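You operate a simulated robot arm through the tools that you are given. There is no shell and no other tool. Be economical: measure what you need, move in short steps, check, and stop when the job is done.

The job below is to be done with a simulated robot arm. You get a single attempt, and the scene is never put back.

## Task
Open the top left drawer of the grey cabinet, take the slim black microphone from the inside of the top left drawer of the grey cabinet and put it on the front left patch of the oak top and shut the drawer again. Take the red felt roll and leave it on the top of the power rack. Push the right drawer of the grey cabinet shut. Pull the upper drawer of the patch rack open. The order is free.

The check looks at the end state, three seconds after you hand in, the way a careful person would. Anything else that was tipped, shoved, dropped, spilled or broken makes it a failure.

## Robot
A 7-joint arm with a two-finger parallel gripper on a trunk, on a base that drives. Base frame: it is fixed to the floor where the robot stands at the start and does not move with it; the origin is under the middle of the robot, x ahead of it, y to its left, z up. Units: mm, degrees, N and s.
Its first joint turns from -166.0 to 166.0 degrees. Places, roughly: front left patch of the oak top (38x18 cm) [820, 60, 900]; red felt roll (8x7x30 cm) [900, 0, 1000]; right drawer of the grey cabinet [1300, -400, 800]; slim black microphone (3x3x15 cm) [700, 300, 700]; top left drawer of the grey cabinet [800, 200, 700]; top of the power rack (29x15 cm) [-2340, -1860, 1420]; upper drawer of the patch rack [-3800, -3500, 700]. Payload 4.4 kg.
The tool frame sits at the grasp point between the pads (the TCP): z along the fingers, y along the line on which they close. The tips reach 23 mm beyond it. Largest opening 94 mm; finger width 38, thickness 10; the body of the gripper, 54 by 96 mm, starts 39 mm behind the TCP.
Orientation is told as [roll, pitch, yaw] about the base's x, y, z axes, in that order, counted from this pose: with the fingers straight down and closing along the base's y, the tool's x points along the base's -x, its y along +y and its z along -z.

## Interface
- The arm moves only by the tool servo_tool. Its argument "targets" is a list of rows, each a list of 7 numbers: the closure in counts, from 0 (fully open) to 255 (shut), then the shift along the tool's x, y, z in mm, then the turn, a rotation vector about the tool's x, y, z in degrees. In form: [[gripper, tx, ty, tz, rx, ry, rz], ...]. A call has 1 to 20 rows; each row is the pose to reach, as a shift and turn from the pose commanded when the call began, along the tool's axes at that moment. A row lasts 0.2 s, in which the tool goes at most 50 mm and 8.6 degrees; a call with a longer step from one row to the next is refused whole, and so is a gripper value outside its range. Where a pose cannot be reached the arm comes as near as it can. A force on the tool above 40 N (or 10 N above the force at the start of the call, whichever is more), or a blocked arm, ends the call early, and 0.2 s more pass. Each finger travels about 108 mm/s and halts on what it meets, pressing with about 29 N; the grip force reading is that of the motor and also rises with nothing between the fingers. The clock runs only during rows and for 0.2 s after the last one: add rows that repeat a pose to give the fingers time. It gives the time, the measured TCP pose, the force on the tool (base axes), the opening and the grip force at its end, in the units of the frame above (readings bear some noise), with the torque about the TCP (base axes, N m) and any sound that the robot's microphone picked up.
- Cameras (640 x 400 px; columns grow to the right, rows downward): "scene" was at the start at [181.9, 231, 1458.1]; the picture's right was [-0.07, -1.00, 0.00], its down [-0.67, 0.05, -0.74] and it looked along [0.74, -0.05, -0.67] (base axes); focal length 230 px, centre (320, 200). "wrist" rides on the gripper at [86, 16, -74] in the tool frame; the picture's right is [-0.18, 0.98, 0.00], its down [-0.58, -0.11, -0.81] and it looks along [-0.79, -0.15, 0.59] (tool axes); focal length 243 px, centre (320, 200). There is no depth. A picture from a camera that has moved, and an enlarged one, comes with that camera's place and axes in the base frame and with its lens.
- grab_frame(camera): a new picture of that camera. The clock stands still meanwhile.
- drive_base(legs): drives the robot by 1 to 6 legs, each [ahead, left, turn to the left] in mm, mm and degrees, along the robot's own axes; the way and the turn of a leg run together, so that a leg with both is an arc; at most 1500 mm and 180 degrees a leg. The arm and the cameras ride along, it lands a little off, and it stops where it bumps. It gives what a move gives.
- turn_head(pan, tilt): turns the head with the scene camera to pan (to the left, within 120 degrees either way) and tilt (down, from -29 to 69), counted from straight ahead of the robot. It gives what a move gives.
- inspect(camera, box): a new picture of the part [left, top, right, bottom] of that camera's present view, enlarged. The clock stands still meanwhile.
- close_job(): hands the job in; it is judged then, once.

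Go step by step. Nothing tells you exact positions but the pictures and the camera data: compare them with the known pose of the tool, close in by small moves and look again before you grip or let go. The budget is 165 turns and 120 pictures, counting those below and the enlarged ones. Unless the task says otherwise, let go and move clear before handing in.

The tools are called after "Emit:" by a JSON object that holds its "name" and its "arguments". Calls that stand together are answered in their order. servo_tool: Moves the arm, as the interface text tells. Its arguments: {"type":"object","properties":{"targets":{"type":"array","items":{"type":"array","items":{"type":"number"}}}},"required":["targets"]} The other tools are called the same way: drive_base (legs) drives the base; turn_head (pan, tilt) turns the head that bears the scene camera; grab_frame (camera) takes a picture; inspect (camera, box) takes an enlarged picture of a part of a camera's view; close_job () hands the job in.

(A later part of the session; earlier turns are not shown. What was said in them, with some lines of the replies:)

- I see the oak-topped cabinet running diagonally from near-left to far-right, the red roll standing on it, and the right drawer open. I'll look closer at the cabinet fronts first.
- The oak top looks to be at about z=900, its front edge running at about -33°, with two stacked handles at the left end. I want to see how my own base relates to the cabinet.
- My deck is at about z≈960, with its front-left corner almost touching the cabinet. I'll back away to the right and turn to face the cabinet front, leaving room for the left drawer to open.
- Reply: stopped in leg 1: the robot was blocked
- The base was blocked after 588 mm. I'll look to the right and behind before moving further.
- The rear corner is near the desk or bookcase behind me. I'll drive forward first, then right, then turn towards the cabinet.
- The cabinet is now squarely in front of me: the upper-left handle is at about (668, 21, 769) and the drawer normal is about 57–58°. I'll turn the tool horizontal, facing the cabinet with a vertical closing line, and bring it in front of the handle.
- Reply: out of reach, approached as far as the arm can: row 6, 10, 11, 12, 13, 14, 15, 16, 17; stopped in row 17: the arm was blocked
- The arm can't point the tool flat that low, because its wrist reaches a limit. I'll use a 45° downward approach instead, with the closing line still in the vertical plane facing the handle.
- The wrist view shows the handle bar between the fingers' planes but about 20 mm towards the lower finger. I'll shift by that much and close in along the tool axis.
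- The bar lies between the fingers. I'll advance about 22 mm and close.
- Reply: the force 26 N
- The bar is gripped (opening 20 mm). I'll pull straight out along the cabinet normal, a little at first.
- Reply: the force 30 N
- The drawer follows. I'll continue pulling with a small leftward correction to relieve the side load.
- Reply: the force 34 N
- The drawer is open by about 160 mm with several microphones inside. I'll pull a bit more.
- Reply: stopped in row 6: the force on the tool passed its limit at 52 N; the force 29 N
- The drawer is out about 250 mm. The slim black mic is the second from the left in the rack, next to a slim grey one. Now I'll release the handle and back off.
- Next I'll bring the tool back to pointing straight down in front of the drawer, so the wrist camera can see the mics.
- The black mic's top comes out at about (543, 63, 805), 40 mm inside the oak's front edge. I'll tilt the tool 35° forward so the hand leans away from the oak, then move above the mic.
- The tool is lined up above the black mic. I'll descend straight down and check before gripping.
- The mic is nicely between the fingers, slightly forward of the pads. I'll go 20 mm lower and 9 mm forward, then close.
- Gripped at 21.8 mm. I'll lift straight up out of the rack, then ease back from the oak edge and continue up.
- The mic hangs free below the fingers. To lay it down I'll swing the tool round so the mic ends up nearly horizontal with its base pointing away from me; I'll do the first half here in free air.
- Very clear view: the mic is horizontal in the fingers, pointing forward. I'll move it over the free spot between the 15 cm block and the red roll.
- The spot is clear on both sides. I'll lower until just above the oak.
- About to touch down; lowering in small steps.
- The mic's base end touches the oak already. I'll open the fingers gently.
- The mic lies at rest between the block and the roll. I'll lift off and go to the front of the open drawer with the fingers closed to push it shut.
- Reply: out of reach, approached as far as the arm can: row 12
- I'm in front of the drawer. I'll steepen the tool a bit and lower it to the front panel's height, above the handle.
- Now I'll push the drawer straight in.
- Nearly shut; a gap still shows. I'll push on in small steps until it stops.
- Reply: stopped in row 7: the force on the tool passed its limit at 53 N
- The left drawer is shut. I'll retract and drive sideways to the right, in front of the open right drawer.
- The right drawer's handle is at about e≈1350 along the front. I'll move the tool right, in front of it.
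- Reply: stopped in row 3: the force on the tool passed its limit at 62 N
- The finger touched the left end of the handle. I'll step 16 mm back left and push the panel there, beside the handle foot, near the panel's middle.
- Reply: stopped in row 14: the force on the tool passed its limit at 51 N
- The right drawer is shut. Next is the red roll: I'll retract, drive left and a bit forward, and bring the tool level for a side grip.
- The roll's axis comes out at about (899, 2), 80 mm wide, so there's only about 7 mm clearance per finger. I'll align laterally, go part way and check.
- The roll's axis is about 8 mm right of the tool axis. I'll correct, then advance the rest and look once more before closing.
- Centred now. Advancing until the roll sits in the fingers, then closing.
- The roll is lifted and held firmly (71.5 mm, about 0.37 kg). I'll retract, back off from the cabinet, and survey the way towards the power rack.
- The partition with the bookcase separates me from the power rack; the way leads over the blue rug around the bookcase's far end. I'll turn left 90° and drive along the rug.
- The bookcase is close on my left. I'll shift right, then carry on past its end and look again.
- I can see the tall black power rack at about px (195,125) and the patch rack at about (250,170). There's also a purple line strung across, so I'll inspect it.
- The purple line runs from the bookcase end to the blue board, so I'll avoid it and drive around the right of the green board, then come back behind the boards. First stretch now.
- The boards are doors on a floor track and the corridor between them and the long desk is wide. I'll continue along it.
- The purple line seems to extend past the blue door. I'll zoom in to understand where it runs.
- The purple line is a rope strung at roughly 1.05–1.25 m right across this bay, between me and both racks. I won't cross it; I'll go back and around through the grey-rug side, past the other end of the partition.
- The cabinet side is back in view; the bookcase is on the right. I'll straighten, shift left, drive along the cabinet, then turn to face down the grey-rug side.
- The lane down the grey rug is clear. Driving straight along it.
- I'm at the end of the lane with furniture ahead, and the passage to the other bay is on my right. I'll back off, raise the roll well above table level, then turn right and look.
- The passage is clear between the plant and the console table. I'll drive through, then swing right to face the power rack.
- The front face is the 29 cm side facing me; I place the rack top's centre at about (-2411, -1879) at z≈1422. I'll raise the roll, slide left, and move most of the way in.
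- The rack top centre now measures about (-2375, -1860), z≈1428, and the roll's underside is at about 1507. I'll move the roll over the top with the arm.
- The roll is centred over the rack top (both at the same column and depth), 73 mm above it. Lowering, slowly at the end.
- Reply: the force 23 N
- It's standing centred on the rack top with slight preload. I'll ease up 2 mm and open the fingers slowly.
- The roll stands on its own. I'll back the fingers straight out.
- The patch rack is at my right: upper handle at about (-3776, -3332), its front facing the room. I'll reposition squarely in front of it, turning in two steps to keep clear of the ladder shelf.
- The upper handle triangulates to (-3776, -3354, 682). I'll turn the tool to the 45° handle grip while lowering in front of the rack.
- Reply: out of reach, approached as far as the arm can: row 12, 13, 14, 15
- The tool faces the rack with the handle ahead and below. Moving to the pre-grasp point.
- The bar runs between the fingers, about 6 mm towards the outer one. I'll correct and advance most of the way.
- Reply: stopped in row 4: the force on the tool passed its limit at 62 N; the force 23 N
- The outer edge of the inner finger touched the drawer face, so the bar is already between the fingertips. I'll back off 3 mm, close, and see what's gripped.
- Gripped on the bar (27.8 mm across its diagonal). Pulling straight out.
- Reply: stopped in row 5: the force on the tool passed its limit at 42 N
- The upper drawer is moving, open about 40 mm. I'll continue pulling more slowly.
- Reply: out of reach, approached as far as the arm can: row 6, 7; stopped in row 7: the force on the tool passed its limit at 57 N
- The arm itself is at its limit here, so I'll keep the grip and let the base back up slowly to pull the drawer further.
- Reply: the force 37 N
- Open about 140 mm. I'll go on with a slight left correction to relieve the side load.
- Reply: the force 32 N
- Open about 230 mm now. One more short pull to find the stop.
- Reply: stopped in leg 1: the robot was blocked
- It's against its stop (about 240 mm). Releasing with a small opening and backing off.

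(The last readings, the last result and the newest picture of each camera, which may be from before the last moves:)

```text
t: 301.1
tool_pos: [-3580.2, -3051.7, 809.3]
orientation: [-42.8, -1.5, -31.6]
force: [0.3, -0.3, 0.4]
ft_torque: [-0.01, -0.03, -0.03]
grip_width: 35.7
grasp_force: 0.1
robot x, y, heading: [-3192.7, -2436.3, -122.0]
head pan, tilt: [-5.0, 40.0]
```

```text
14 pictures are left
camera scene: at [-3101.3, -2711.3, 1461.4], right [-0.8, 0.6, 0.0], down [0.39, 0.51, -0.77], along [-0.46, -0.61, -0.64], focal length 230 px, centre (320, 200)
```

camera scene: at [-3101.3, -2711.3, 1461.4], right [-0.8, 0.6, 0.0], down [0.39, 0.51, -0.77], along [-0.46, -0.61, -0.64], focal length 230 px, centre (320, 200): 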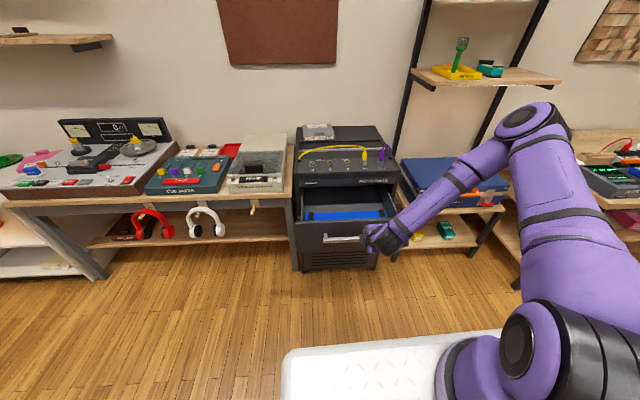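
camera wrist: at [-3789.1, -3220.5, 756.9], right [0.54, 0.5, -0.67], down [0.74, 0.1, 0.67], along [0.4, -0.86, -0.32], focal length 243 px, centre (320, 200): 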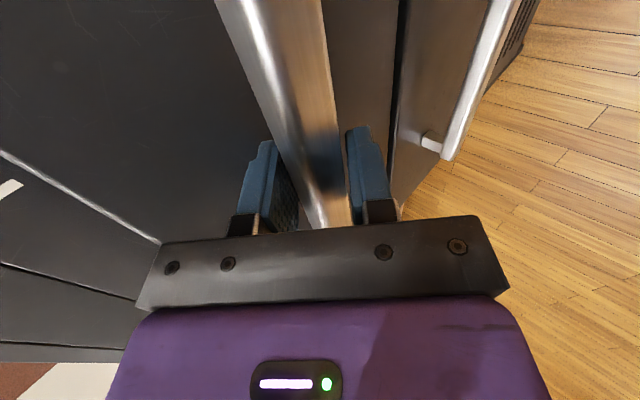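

The drawer stays open and nothing else moved. I'll raise the arm clear and turn enough to check the roll on the power rack.

Emit:
{"name": "servo_tool", "arguments": {"targets": [[158, 0, -28, -29, 0, 0, 0], [158, 0, -55, -58, 0, 0, 0], [158, 0, -83, -87, 0, 0, 0], [158, 0, -110, -116, 0, 0, 0], [158, 0, -138, -145, 0, 0, 0], [158, 0, -166, -174, 0, 0, 0], [158, 0, -193, -203, 0, 0, 0], [158, 0, -221, -232, 0, 0, 0], [158, 0, -248, -261, 0, 0, 0], [158, 0, -276, -290, 0, 0, 0]]}}

Emit:
{"name": "drive_base", "arguments": {"legs": [[0, -150, 0], [0, 0, 58]]}}

Emit:
{"name": "turn_head", "arguments": {"pan": 112, "tilt": 8}}

Emit:
{"name": "grab_frame", "arguments": {"camera": "scene"}}

Emit:
{"name": "turn_head", "arguments": {"pan": -50, "tilt": 30}}

Emit:
{"name": "grab_frame", "arguments": {"camera": "scene"}}

```text
t: 303.3
tool_pos: [-3591.2, -3052.6, 1208.7]
orientation: [-42.8, -1.5, -31.5]
force: [-1.2, 0.1, -0.5]
ft_torque: [-0.03, 0.0, 0.03]
grip_width: 35.6
grasp_force: 0.0
robot x, y, heading: [-3199.8, -2436.6, -121.8]
head pan, tilt: [-5.0, 40.0]
```

```text
t: 307.2
tool_pos: [-3030.5, -3033.4, 1207.6]
orientation: [-42.9, -1.4, 24.3]
force: [-0.2, 0.1, -0.6]
ft_torque: [0.0, 0.03, -0.03]
grip_width: 35.6
grasp_force: 0.1
robot x, y, heading: [-3319.8, -2360.3, -66.0]
head pan, tilt: [-5.0, 40.0]
```

```text
t: 309.1
tool_pos: [-3028.7, -3032.9, 1206.9]
orientation: [-42.8, -1.3, 24.4]
force: [-0.2, 0.9, 0.2]
ft_torque: [-0.01, 0.03, -0.03]
grip_width: 35.8
grasp_force: 0.1
robot x, y, heading: [-3319.1, -2358.6, -66.0]
head pan, tilt: [112.0, 8.0]
```

```text
13 pictures are left
camera scene: at [-2999.6, -2286.6, 1512.4], right [0.72, -0.69, 0.0], down [-0.1, -0.1, -0.99], along [0.69, 0.71, -0.14], focal length 230 px, centre (320, 200)
```

scene: 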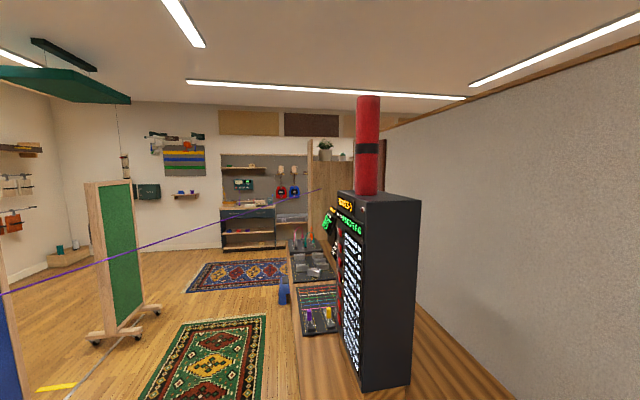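

```text
t: 311.6
tool_pos: [-3029.7, -3033.3, 1207.4]
orientation: [-42.7, -1.5, 24.3]
force: [0.5, 0.0, 0.3]
ft_torque: [0.03, 0.02, 0.0]
grip_width: 35.6
grasp_force: 0.1
robot x, y, heading: [-3318.2, -2356.7, -66.2]
head pan, tilt: [-50.0, 30.0]
```

```text
12 pictures are left
camera scene: at [-3103.5, -2434.5, 1476.8], right [-0.9, 0.44, 0.0], down [0.22, 0.45, -0.87], along [-0.38, -0.78, -0.5], focal length 230 px, centre (320, 200)
```

scene: 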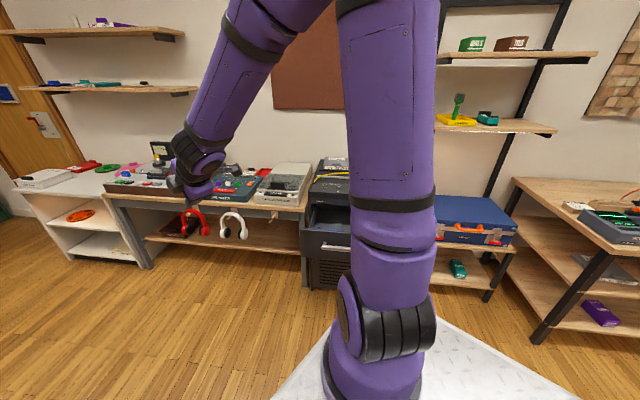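

The roll stands upright on the power rack and the patch rack's upper drawer is open. Both cabinet drawers are shut and the mic lies on the oak patch, so I'm handing in.

Emit:
{"name": "close_job", "arguments": {}}

```text
The job is handed in.
```

I finished all four parts and handed the job in. I saw no sign that anything else was tipped, shoved or dropped.

- **Microphone:** it lies on the front left patch of the oak top, and the top left drawer is shut again.
- **Red felt roll:** it stands upright on top of the power rack.
- **Grey cabinet:** the right drawer is pushed shut.
- **Patch rack:** the upper drawer is open about 240 mm, up to its stop.

Early on the base was blocked while driving, by something to its right that I did not identify, perhaps the waste bin by the bookcase. The bin was still upright when I looked later.
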